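You operate a simulated robot arm through the tools that you are given. There is no shell and no other tool. Be economical: measure what you need, move in short steps, check, and stop when the job is done.

You are at the controls of a simulated robot arm. One attempt, no reset.

TASK
Take the 730 firm fibre pad from the lift bench top and leave it on top of the brown rough prop.

The check looks at the end state, three seconds after you hand in, the way a careful person would. Anything else that was tipped, shoved, dropped, spilled or broken makes it a failure.

THE ROBOT
A 6-joint arm with a two-finger parallel gripper, fixed in place. Base frame: the origin is at the foot of the arm, x ahead of it, y to its left, z up. Units: mm, degrees, N and s.
With the tool pointing down near the work surface it reaches from about 260 to 680 mm from the base axis. Its first joint turns from -66.0 to 66.0 degrees. Payload 2.9 kg.
The TCP is the grasp point between the finger pads, 30 mm short of the fingertips. In the tool frame z runs along the fingers and y along their closing line. Largest opening 110 mm; finger width 20, thickness 10; the body of the gripper, 48 by 112 mm, starts 55 mm behind the TCP.
Orientation is told as [roll, pitch, yaw] about the base's x, y, z axes, in that order, counted from this pose: with the fingers straight down and closing along the base's y, the tool's x points along the base's -x, its y along +y and its z along -z.

THE INTERFACE
- The arm moves only by the tool servo_tool. Its argument "targets" is a list of rows, each a list of 3 entries, a list of its own where there are three numbers: the turn, a rotation vector about the tool's x, y, z in degrees, then the shift along the tool's x, y, z in m, then the gripper command, from -1 (shut) to 1 (fully open), values between in proportion. In form: [[[rx, ry, rz], [tx, ty, tz], claw], ...]. A call has 1 to 12 rows; each row is the pose to reach, as a shift and turn from the pose commanded when the call began, along the tool's axes at that moment. Each row takes 0.2 s and may step no farther than 50 mm and 8.6 degrees from the row before; otherwise, or with a gripper value out of range, the whole call is refused. Where a pose cannot be reached the arm comes as near as it can. A force on the tool above 40 N (or 10 N above the force at the start of the call, whichever is more), or a blocked arm, ends the call early, and 0.2 s more pass. The fingers move at their own pace (about 108 mm/s each) and stop on an object; they squeeze with about 35 N. The grip force told is the motor's: it shows also when the fingers shut on nothing. Time passes only in rows, and 0.2 s behind the last, so rows that repeat a pose let the fingers close. The reply holds the time, the measured pose of the TCP, the force on the tool along the base axes, the opening and the grip force, in the units named above and with some noise, and new pictures: "pictures" is both (left out), scene, wrist or none.
- Cameras (640 x 400 px; columns grow to the right, rows downward): "scene" is fixed at [93.8, 475.3, 1365]; the picture's right is [-0.32, -0.95, 0.00], its down [-0.72, 0.25, -0.65] and it looks along [0.61, -0.21, -0.76] (base axes); focal length 373 px, centre (320, 200). "wrist" rides on the gripper at [-36, 0, -57] in the tool frame; the picture's right is [0.00, -1.00, 0.00], its down [0.97, 0.00, -0.24] and it looks along [0.24, 0.00, 0.97] (tool axes); focal length 218 px, centre (320, 200). There is no depth. A picture from a camera that has moved, and an enlarged one, comes with that camera's place and axes in the base frame and with its lens.
- close_up(camera, box): a new picture of the part [left, top, right, bottom] of that camera's present view, enlarged. It takes no simulated time.
- finish_job(): hands the job in; it is judged then, once.

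Work in short steps. Places have to be worked out from the pictures, the camera data and where the tool is seen: move nearer, look again, correct. Check each grasp and each placing, and mend what went wrong. You have 90 turns and 150 pictures in all, those below and enlarged ones among them. Open the gripper and draw the arm clear of the work before you hand the job in, unless the task says otherwise; then end with one line.

The tools are called as name(argument=value, ...) on one line, values as JSON. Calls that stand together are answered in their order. servo_tool: Moves the arm, as the interface text tells. Its arguments: {"type":"object","properties":{"targets":{"type":"array"},"pictures":{"type":"string","enum":["both","scene","wrist","none"]}},"required":["targets"]} The other tools are called the same way: close_up (camera, box) takes an enlarged picture of a part of a camera's view; finish_job () hands the job in.

At the start:

```text
time_s: 0.0
eef_pos: [261.8, 283.0, 1077.7]
ee_rot: [-0.2, -0.1, 0.0]
contact_force: [0.9, 1.2, -0.4]
finger_gap: 110.0
finger_force: 0.0
```

scene: 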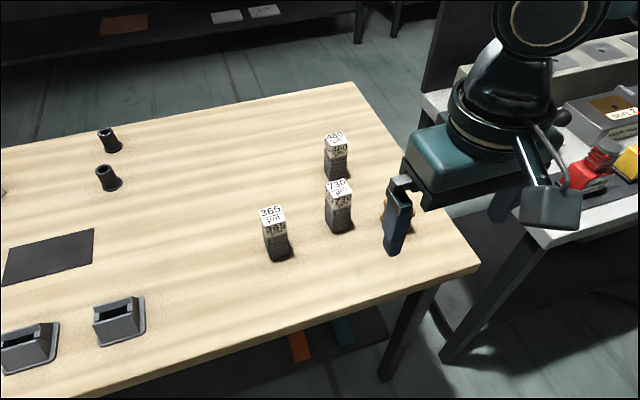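
wrist: 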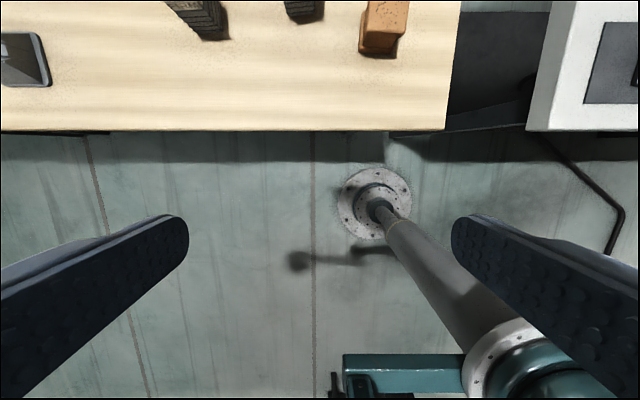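

I start by enlarging the scene around the pads and the brown block.

close_up(camera="scene", box=[240, 110, 480, 270])

close_up(camera="wrist", box=[140, 0, 480, 140])

```text
2.50 times, centred on (360, 190) of scene
camera zoom: at [93.8, 475.3, 1365.0], right [-0.32, -0.95, 0.0], down [-0.72, 0.25, -0.65], along [0.61, -0.21, -0.76], focal length 933 px, centre (220, 225)
```

zoom: 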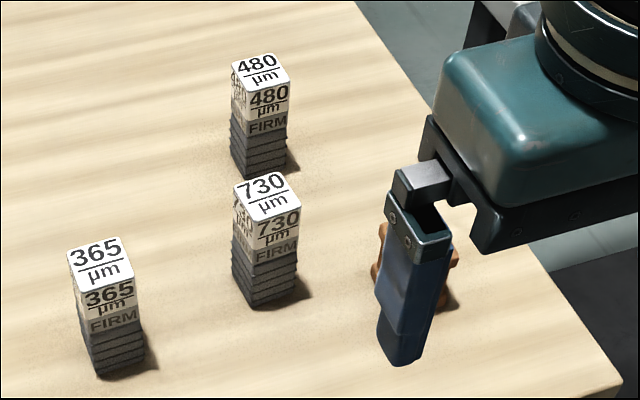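

```text
1.88 times, centred on (310, 70) of wrist
camera zoom: at [298.0, 283.9, 1135.7], right [0.0, -1.0, 0.0], down [-0.97, 0.0, 0.24], along [-0.24, 0.0, -0.97], focal length 411 px, centre (339, 445)
```

zoom: 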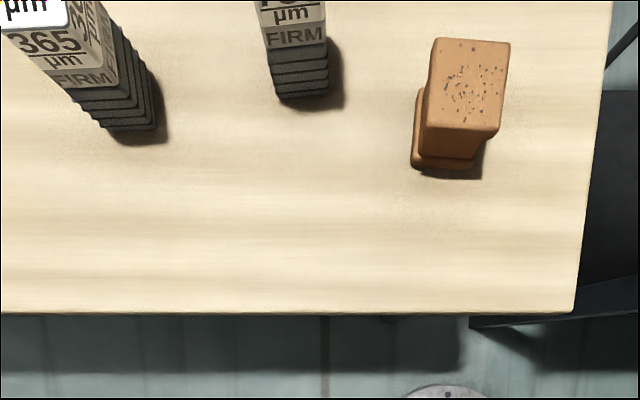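

The 730 pad stands at roughly (474, 307), about 105 mm tall; the brown prop is at roughly (440, 210), about 60 mm tall. I move high above them for a more vertical view.

servo_tool(targets=[[[0, 0, 0], [-0.046, -0.003, 0], 1], [[0, 0, 0], [-0.092, -0.006, 0], 1], [[0, 0, 0], [-0.138, -0.008, 0], 1], [[0, 0, 0], [-0.184, -0.011, 0], 1], [[0, 0, 0], [-0.228, -0.013, 0], 1], [[0, 0, 0], [-0.228, -0.013, 0], 1]])

```text
time_s: 1.4
eef_pos: [488.6, 271.9, 1077.7]
ee_rot: [0.0, 0.0, 0.0]
contact_force: [-0.7, 0.1, 0.1]
finger_gap: 109.8
finger_force: 0.1
camera wrist: at [527.4, 272.2, 1135.8], right [0.0, -1.0, 0.0], down [-0.97, 0.0, 0.24], along [-0.24, 0.0, -0.97], focal length 218 px, centre (320, 200)
```

scene: 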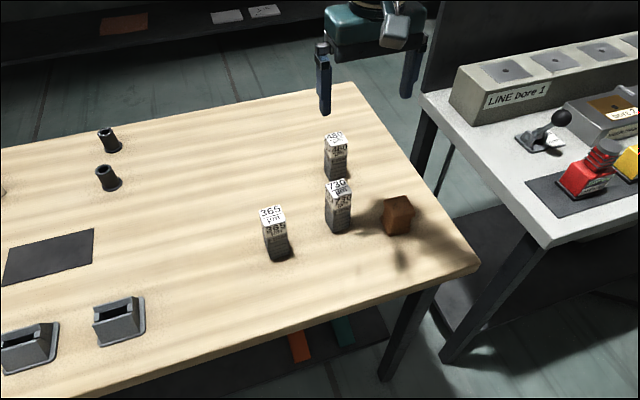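
wrist: 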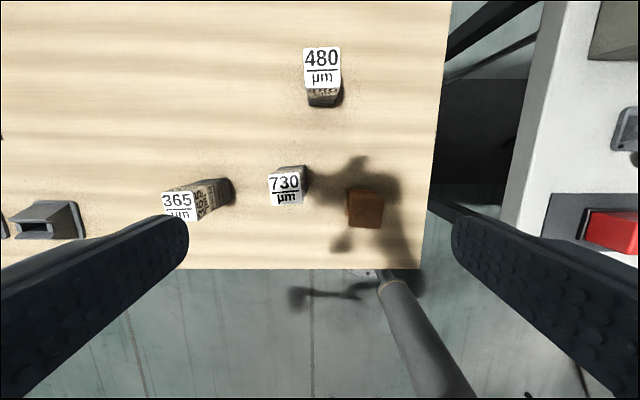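

close_up(camera="wrist", box=[240, 140, 400, 240])

close_up(camera="scene", box=[300, 160, 428, 240])

```text
4.00 times, centred on (320, 190) of wrist
camera zoom: at [527.4, 272.2, 1135.8], right [0.0, -1.0, 0.0], down [-0.97, 0.0, 0.24], along [-0.24, 0.0, -0.97], focal length 873 px, centre (320, 240)
```

zoom: 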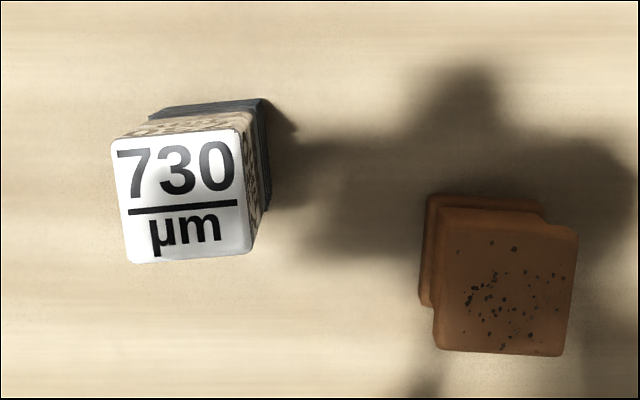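

```text
5.00 times, centred on (364, 200) of scene
camera zoom: at [93.8, 475.3, 1365.0], right [-0.32, -0.95, 0.0], down [-0.72, 0.25, -0.65], along [0.61, -0.21, -0.76], focal length 1866 px, centre (100, 200)
```

zoom: 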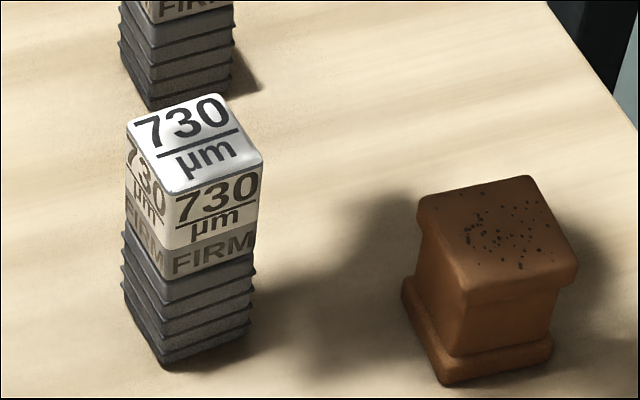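

Triangulating both views: pad centre about (481, 310), top z about 900, yaw about +6°; prop top about (442, 209), z about 855, yaw about −4°. I go above the pad, turned 6°, and partly down to recheck.

servo_tool(targets=[[[0, 0, -3], [0.004, 0.02, 0.0], 1], [[0, 0, -6], [0.008, 0.038, 0.0], 1], [[0, 0, -6], [0.008, 0.038, 0.04], 1], [[0, 0, -6], [0.008, 0.038, 0.08], 1], [[0, 0, -6], [0.008, 0.038, 0.1], 1], [[0, 0, -6], [0.008, 0.038, 0.1], 1]])

```text
time_s: 2.8
eef_pos: [481.1, 310.6, 976.4]
ee_rot: [0.0, -0.1, 6.1]
contact_force: [-0.6, -0.6, -0.2]
finger_gap: 110.0
finger_force: 0.1
camera wrist: at [517.5, 313.5, 1035.1], right [0.1, -0.99, 0.0], down [-0.97, -0.1, 0.24], along [-0.24, -0.03, -0.97], focal length 218 px, centre (320, 200)
```

scene: 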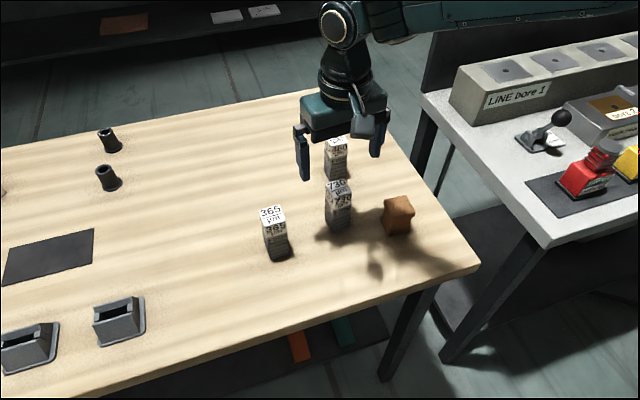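
wrist: 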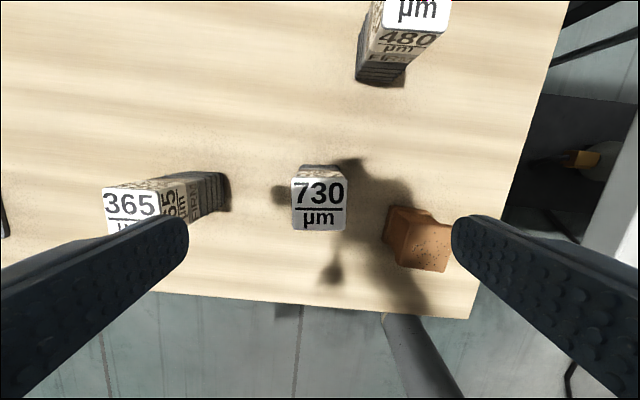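

The tool is centred over the pad. I narrow the fingers to 80 mm for clearance to the prop, and descend to about z = 880 so that the label section is gripped.

servo_tool(targets=[[[0, 0, 0], [0, 0, 0], 0.45], [[0, 0, 0], [0, 0, 0.03], 0.45], [[0, 0, 0], [0, 0, 0.06], 0.45], [[0, 0, 0], [0, 0, 0.08], 0.45], [[0, 0, 0], [0, 0, 0.096], 0.45], [[0, 0, 0], [0, 0, 0.096], 0.45]])

close_up(camera="scene", box=[270, 120, 430, 240])

```text
time_s: 4.2
eef_pos: [481.2, 309.0, 881.9]
ee_rot: [-0.1, 0.1, 6.0]
contact_force: [-0.4, 0.7, -0.1]
finger_gap: 80.0
finger_force: 0.0
camera wrist: at [517.6, 313.5, 939.6], right [0.1, -0.99, 0.0], down [-0.97, -0.1, 0.24], along [-0.24, -0.03, -0.97], focal length 218 px, centre (320, 200)
```

scene: 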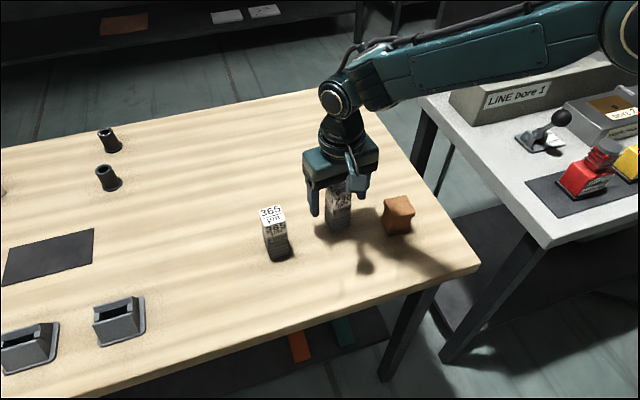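
wrist: 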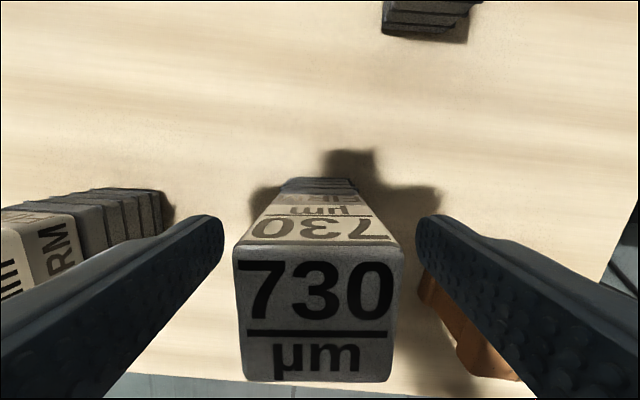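

```text
3.33 times, centred on (350, 180) of scene
camera zoom: at [93.8, 475.3, 1365.0], right [-0.32, -0.95, 0.0], down [-0.72, 0.25, -0.65], along [0.61, -0.21, -0.76], focal length 1244 px, centre (220, 267)
```

zoom: 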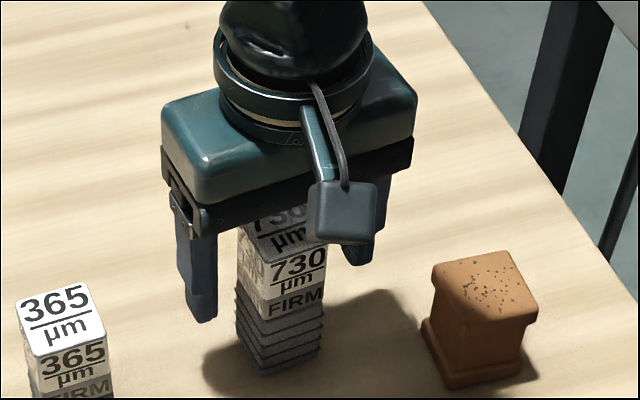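

The pad is centred between the fingers (about 36 mm wide). Now I close.

servo_tool(targets=[[[0, 0, 0], [0, 0, 0], -0.3], [[0, 0, 0], [0, 0, 0], -1], [[0, 0, 0], [0, 0, 0], -1], [[0, 0, 0], [0, 0, 0], -1]], pictures="wrist")

```text
time_s: 5.2
eef_pos: [482.0, 309.7, 881.4]
ee_rot: [0.0, 0.0, 6.0]
contact_force: [0.2, 0.2, 0.2]
finger_gap: 35.8
finger_force: 34.9
camera wrist: at [517.7, 313.4, 939.7], right [0.1, -0.99, 0.0], down [-0.97, -0.1, 0.24], along [-0.24, -0.03, -0.97], focal length 218 px, centre (320, 200)
```

wrist: 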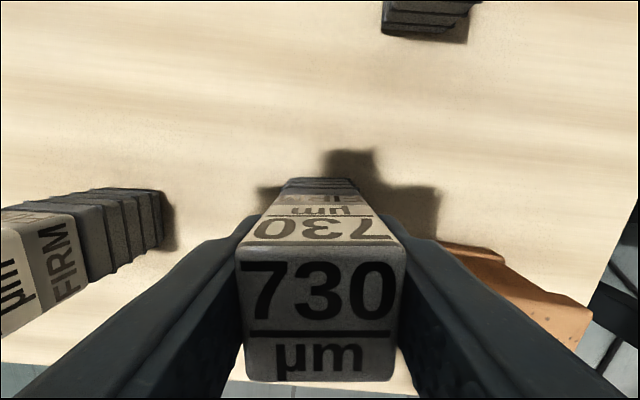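

Firm grip, 35.8 mm opening. I lift gently by 110 mm and look.

servo_tool(targets=[[[0, 0, 0], [0, 0, -0.006], -1], [[0, 0, 0], [0, 0, -0.02], -1], [[0, 0, 0], [0, 0, -0.04], -1], [[0, 0, 0], [0, 0, -0.065], -1], [[0, 0, 0], [0, 0, -0.09], -1], [[0, 0, 0], [0, 0, -0.11], -1], [[0, 0, 0], [0, 0, -0.11], -1]])

close_up(camera="scene", box=[270, 100, 430, 240])

```text
time_s: 6.8
eef_pos: [481.7, 309.4, 992.5]
ee_rot: [0.0, 0.1, 6.0]
contact_force: [-0.2, 0.2, -1.6]
finger_gap: 35.7
finger_force: 35.1
camera wrist: at [517.6, 313.5, 1050.1], right [0.1, -0.99, 0.0], down [-0.97, -0.1, 0.24], along [-0.24, -0.03, -0.97], focal length 218 px, centre (320, 200)
```

scene: 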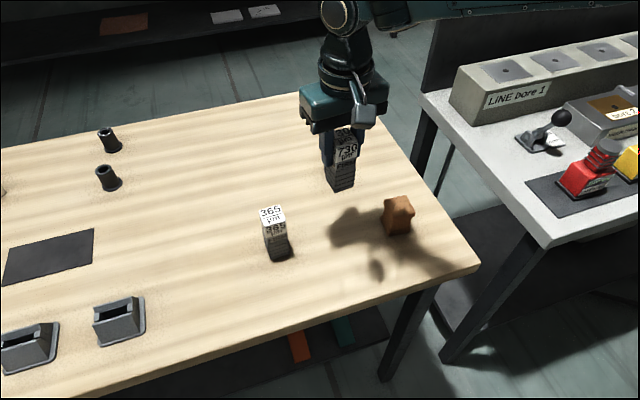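
wrist: 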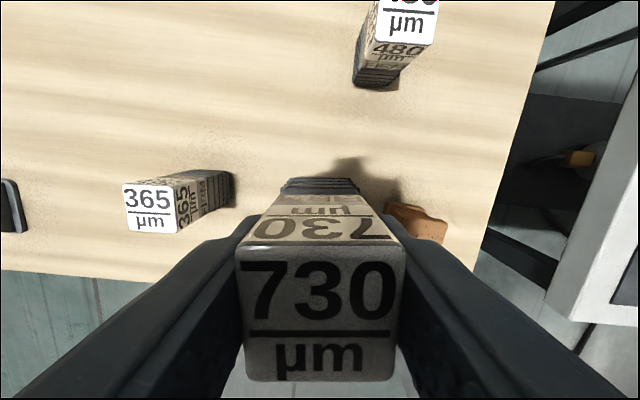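

```text
2.86 times, centred on (350, 170) of scene
camera zoom: at [93.8, 475.3, 1365.0], right [-0.32, -0.95, 0.0], down [-0.72, 0.25, -0.65], along [0.61, -0.21, -0.76], focal length 1066 px, centre (234, 286)
```

zoom: 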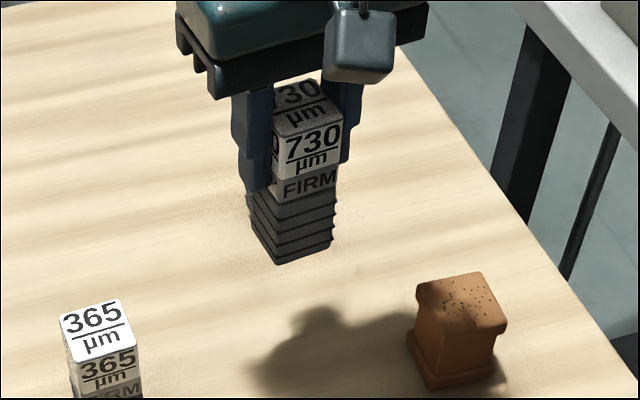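

Pad held, hanging straight, with its bottom at about z = 911. Prop top refined from the two wrist views: (442.8, 209.6, about 856), yaw about −4°. I carry it over while turning 10°.

servo_tool(targets=[[[0, 0, 2], [0.01, -0.019, 0], -1], [[0, 0, 4], [0.02, -0.038, 0], -1], [[0, 0, 6], [0.03, -0.057, 0], -1], [[0, 0, 8], [0.04, -0.077, 0], -1], [[0, 0, 10], [0.0491, -0.0953, 0], -1], [[0, 0, 10], [0.0491, -0.0953, 0], -1], [[0, 0, 10], [0.0491, -0.0953, 0], -1]])

close_up(camera="scene", box=[330, 120, 458, 250])

```text
time_s: 8.4
eef_pos: [441.5, 209.1, 992.2]
ee_rot: [0.0, 0.0, -4.0]
contact_force: [0.2, -0.2, -2.6]
finger_gap: 35.6
finger_force: 34.8
camera wrist: at [478.4, 206.1, 1050.3], right [-0.07, -1.0, 0.0], down [-0.97, 0.07, 0.24], along [-0.24, 0.02, -0.97], focal length 218 px, centre (320, 200)
```

scene: 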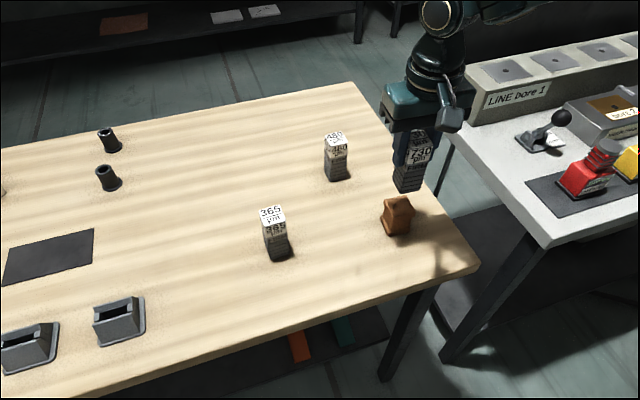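
wrist: 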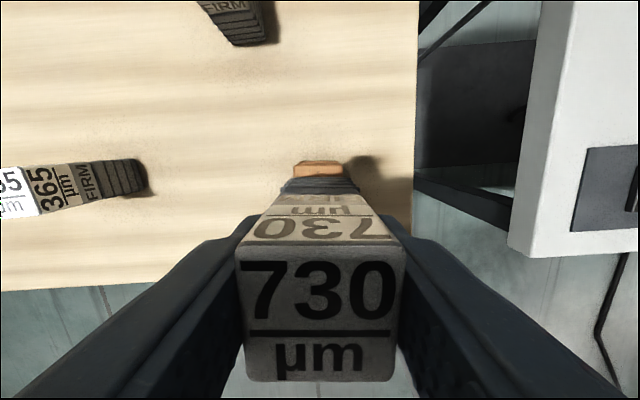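

```text
3.08 times, centred on (394, 185) of scene
camera zoom: at [93.8, 475.3, 1365.0], right [-0.32, -0.95, 0.0], down [-0.72, 0.25, -0.65], along [0.61, -0.21, -0.76], focal length 1149 px, centre (92, 246)
```

zoom: 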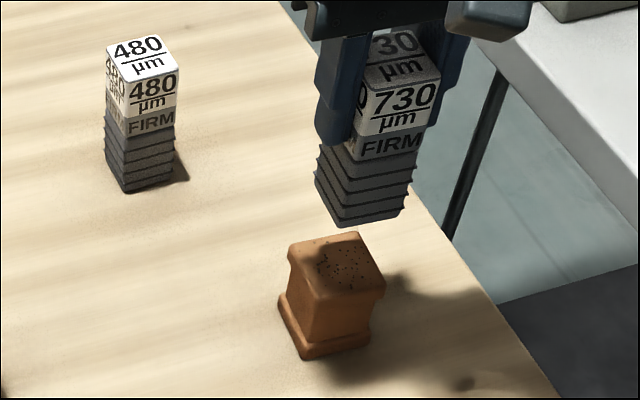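

Lateral alignment looks within about 1.5 mm. I correct 1 mm in x and y, and lower 45 mm, leaving about 10 mm.

servo_tool(targets=[[[0, 0, 0], [-0.0012, 0.001, 0.015], -1], [[0, 0, 0], [-0.0012, 0.001, 0.03], -1], [[0, 0, 0], [-0.0012, 0.001, 0.04], -1], [[0, 0, 0], [-0.0012, 0.001, 0.045], -1], [[0, 0, 0], [-0.0012, 0.001, 0.045], -1]])

close_up(camera="scene", box=[352, 160, 448, 250])

close_up(camera="wrist", box=[270, 140, 370, 210])

```text
time_s: 9.6
eef_pos: [443.2, 209.7, 947.0]
ee_rot: [0.0, 0.0, -4.0]
contact_force: [-0.2, 0.2, -1.9]
finger_gap: 35.5
finger_force: 35.3
camera wrist: at [479.9, 207.4, 1004.1], right [-0.07, -1.0, 0.0], down [-0.97, 0.07, 0.24], along [-0.24, 0.02, -0.97], focal length 218 px, centre (320, 200)
```

scene: 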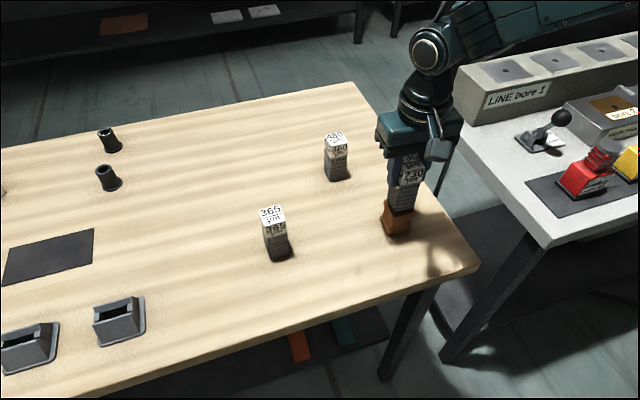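
wrist: 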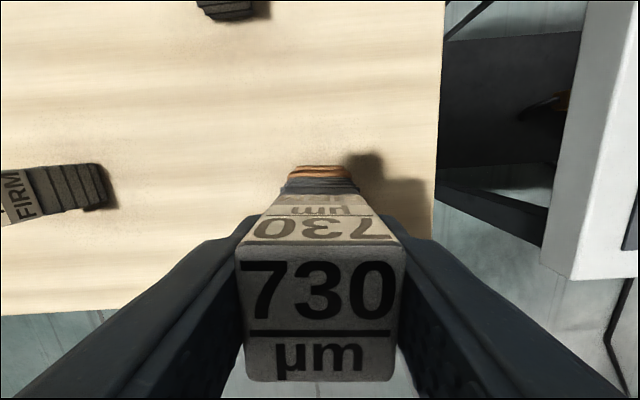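

```text
4.44 times, centred on (400, 205) of scene
camera zoom: at [93.8, 475.3, 1365.0], right [-0.32, -0.95, 0.0], down [-0.72, 0.25, -0.65], along [0.61, -0.21, -0.76], focal length 1659 px, centre (-36, 178)
```

zoom: 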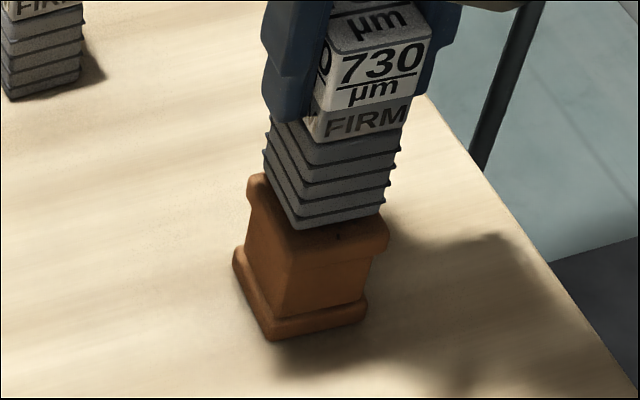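

```text
5.71 times, centred on (320, 175) of wrist
camera zoom: at [479.9, 207.4, 1004.1], right [-0.07, -1.0, 0.0], down [-0.97, 0.07, 0.24], along [-0.24, 0.02, -0.97], focal length 1247 px, centre (320, 343)
```

zoom: 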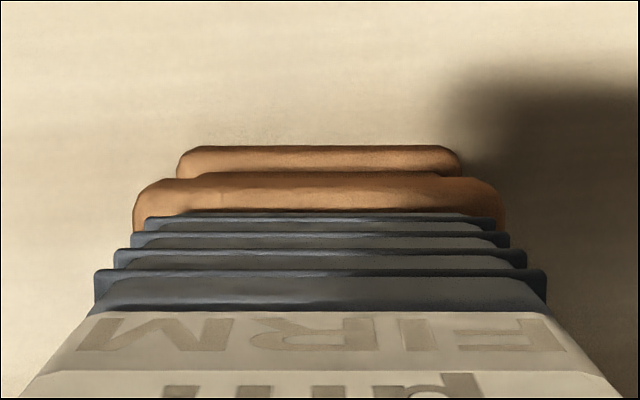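

Nicely centred and aligned. I lower 7 mm in small steps and watch the force.

servo_tool(targets=[[[0, 0, 0], [0, 0, 0.003], -1], [[0, 0, 0], [0, 0, 0.005], -1], [[0, 0, 0], [0, 0, 0.007], -1], [[0, 0, 0], [0, 0, 0.007], -1]], pictures="none")

close_up(camera="scene", box=[352, 160, 448, 250])

```text
time_s: 10.6
eef_pos: [443.0, 209.7, 941.4]
ee_rot: [0.2, -0.2, -3.9]
contact_force: [-5.2, -2.3, 22.5]
finger_gap: 36.1
finger_force: 35.1
```

```text
4.44 times, centred on (400, 205) of scene
camera zoom: at [93.4, 475.1, 1365.1], right [-0.32, -0.95, 0.0], down [-0.72, 0.25, -0.65], along [0.61, -0.21, -0.76], focal length 1659 px, centre (-36, 178)
```

zoom: 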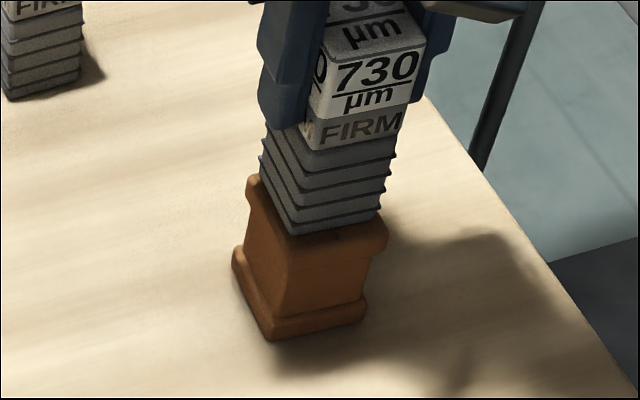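

Contact: 22 N upward and the pad rests on the prop. I back off 1 mm to ease the load before releasing.

servo_tool(targets=[[[0, 0, 0], [0, 0, -0.001], -1], [[0, 0, 0], [0, 0, -0.001], -1]], pictures="none")

```text
time_s: 11.2
eef_pos: [445.1, 210.0, 941.6]
ee_rot: [0.2, -0.1, -4.0]
contact_force: [-1.9, 0.1, 19.4]
finger_gap: 35.7
finger_force: 35.3
```

servo_tool(targets=[[[0, 0, 0], [0, 0, -0.001], -1], [[0, 0, 0], [0, 0, -0.002], -1], [[0, 0, 0], [0, 0, -0.002], -1]], pictures="none")

```text
time_s: 12.0
eef_pos: [443.1, 209.5, 941.8]
ee_rot: [-0.1, 0.2, -4.0]
contact_force: [0.0, -0.1, -0.5]
finger_gap: 35.8
finger_force: 35.3
```

Now lightly resting (−0.5 N against about −2 N when free). I open gently to about 66 mm without moving.

servo_tool(targets=[[[0, 0, 0], [0, 0, 0], -0.32], [[0, 0, 0], [0, 0, 0], -0.25], [[0, 0, 0], [0, 0, 0], -0.1], [[0, 0, 0], [0, 0, 0], 0.1], [[0, 0, 0], [0, 0, 0], 0.2], [[0, 0, 0], [0, 0, 0], 0.2]])

close_up(camera="scene", box=[352, 130, 448, 250])

```text
time_s: 13.4
eef_pos: [445.0, 208.4, 943.1]
ee_rot: [0.0, 0.1, -4.0]
contact_force: [0.1, 0.5, 1.0]
finger_gap: 66.0
finger_force: 0.0
camera wrist: at [480.8, 207.3, 1000.7], right [-0.07, -1.0, 0.0], down [-0.97, 0.07, 0.24], along [-0.24, 0.02, -0.97], focal length 218 px, centre (320, 200)
```

scene: 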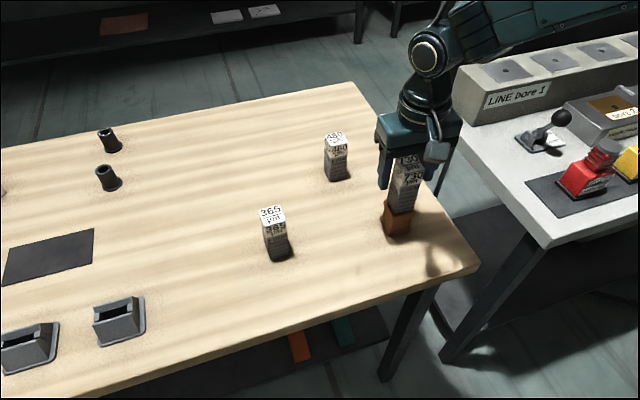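
wrist: 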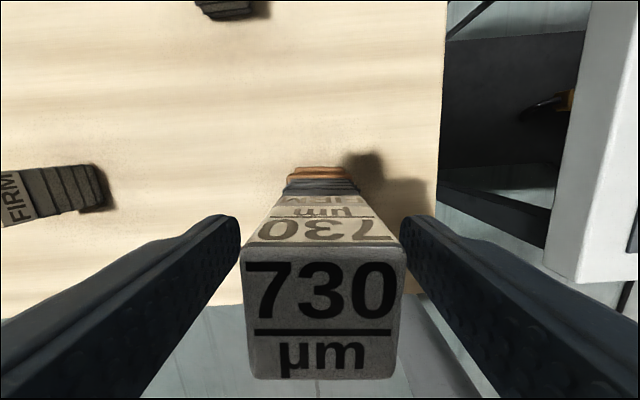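

```text
3.33 times, centred on (400, 190) of scene
camera zoom: at [93.8, 475.3, 1365.0], right [-0.32, -0.95, 0.0], down [-0.72, 0.25, -0.65], along [0.61, -0.21, -0.76], focal length 1244 px, centre (53, 233)
```

zoom: 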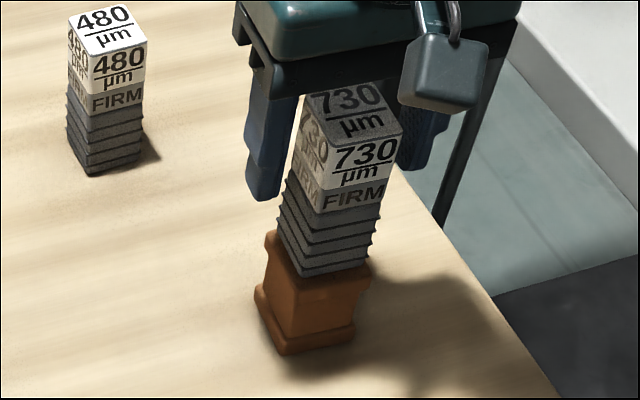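

The pad stands free on the prop. I withdraw straight up.

servo_tool(targets=[[[0, 0, 0], [0, 0, -0.02], 0.2], [[0, 0, 0], [0, 0, -0.05], 0.2], [[0, 0, 0], [0, 0, -0.09], 0.2], [[0, 0, 0], [0, 0, -0.13], 0.2], [[0, 0, 0], [0, 0, -0.15], 0.2], [[0, 0, 0], [0, 0, -0.15], 0.2]])

close_up(camera="scene", box=[352, 130, 448, 250])

close_up(camera="wrist", box=[240, 140, 400, 240])

```text
time_s: 14.8
eef_pos: [443.4, 210.4, 1092.3]
ee_rot: [0.0, 0.0, -4.0]
contact_force: [0.1, -1.2, 0.5]
finger_gap: 65.9
finger_force: 0.0
camera wrist: at [479.7, 207.0, 1151.2], right [-0.07, -1.0, 0.0], down [-0.97, 0.07, 0.24], along [-0.24, 0.02, -0.97], focal length 218 px, centre (320, 200)
```

scene: 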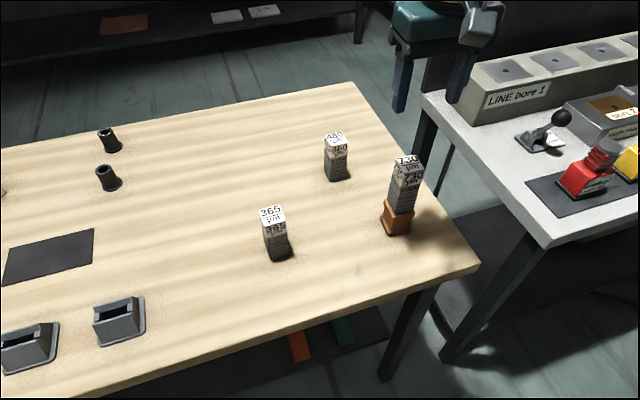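
wrist: 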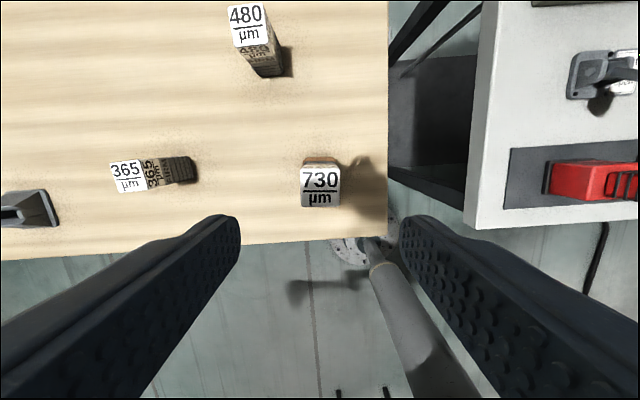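

```text
3.33 times, centred on (400, 190) of scene
camera zoom: at [93.8, 475.3, 1365.0], right [-0.32, -0.95, 0.0], down [-0.72, 0.25, -0.65], along [0.61, -0.21, -0.76], focal length 1244 px, centre (53, 233)
```

zoom: 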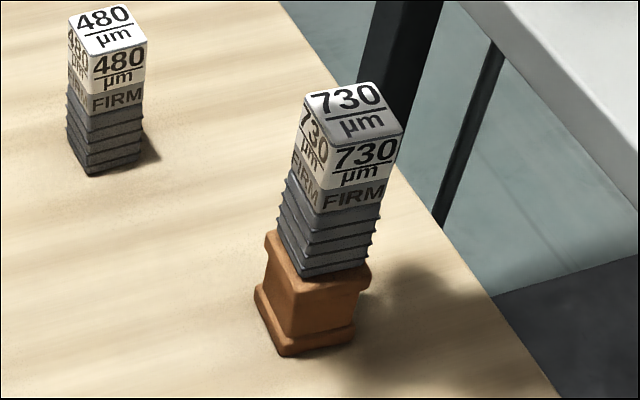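

```text
4.00 times, centred on (320, 190) of wrist
camera zoom: at [479.7, 207.0, 1151.2], right [-0.07, -1.0, 0.0], down [-0.97, 0.07, 0.24], along [-0.24, 0.02, -0.97], focal length 873 px, centre (320, 240)
```

zoom: 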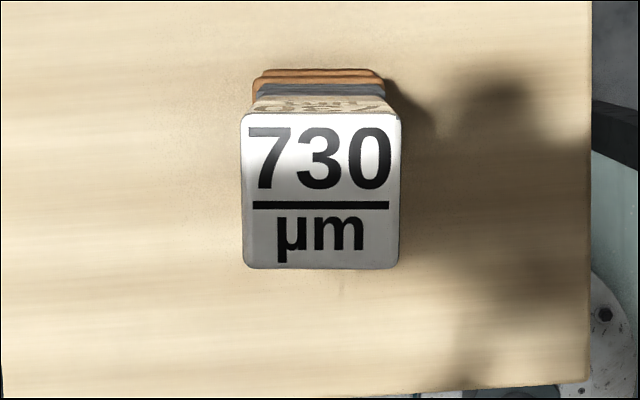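

The pad stands upright and centred on the prop, and the other pads are where they were. I open fully, move a little higher and wait to confirm it stays put.

servo_tool(targets=[[[0, 0, 0], [0, 0, -0.02], 1], [[0, 0, 0], [0, 0, -0.03], 1], [[0, 0, 0], [0, 0, -0.03], 1], [[0, 0, 0], [0, 0, -0.03], 1], [[0, 0, 0], [0, 0, -0.03], 1], [[0, 0, 0], [0, 0, -0.03], 1]], pictures="scene")

```text
time_s: 16.2
eef_pos: [443.5, 210.4, 1123.6]
ee_rot: [0.1, 0.2, -4.0]
contact_force: [0.2, -0.6, -0.3]
finger_gap: 110.0
finger_force: 0.1
```

scene: 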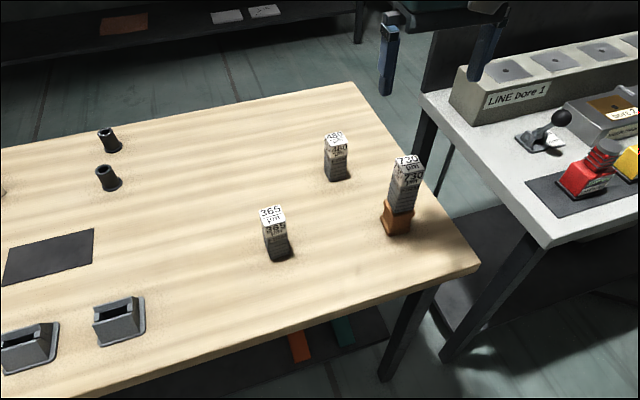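

The pad is steady on the prop, the gripper is open and the arm is clear, so I hand the job in.

finish_job()

```text
The job is handed in.
```

The 730 firm fibre pad is standing upright and centred on top of the brown rough prop; in the last pictures the other pads had not moved.
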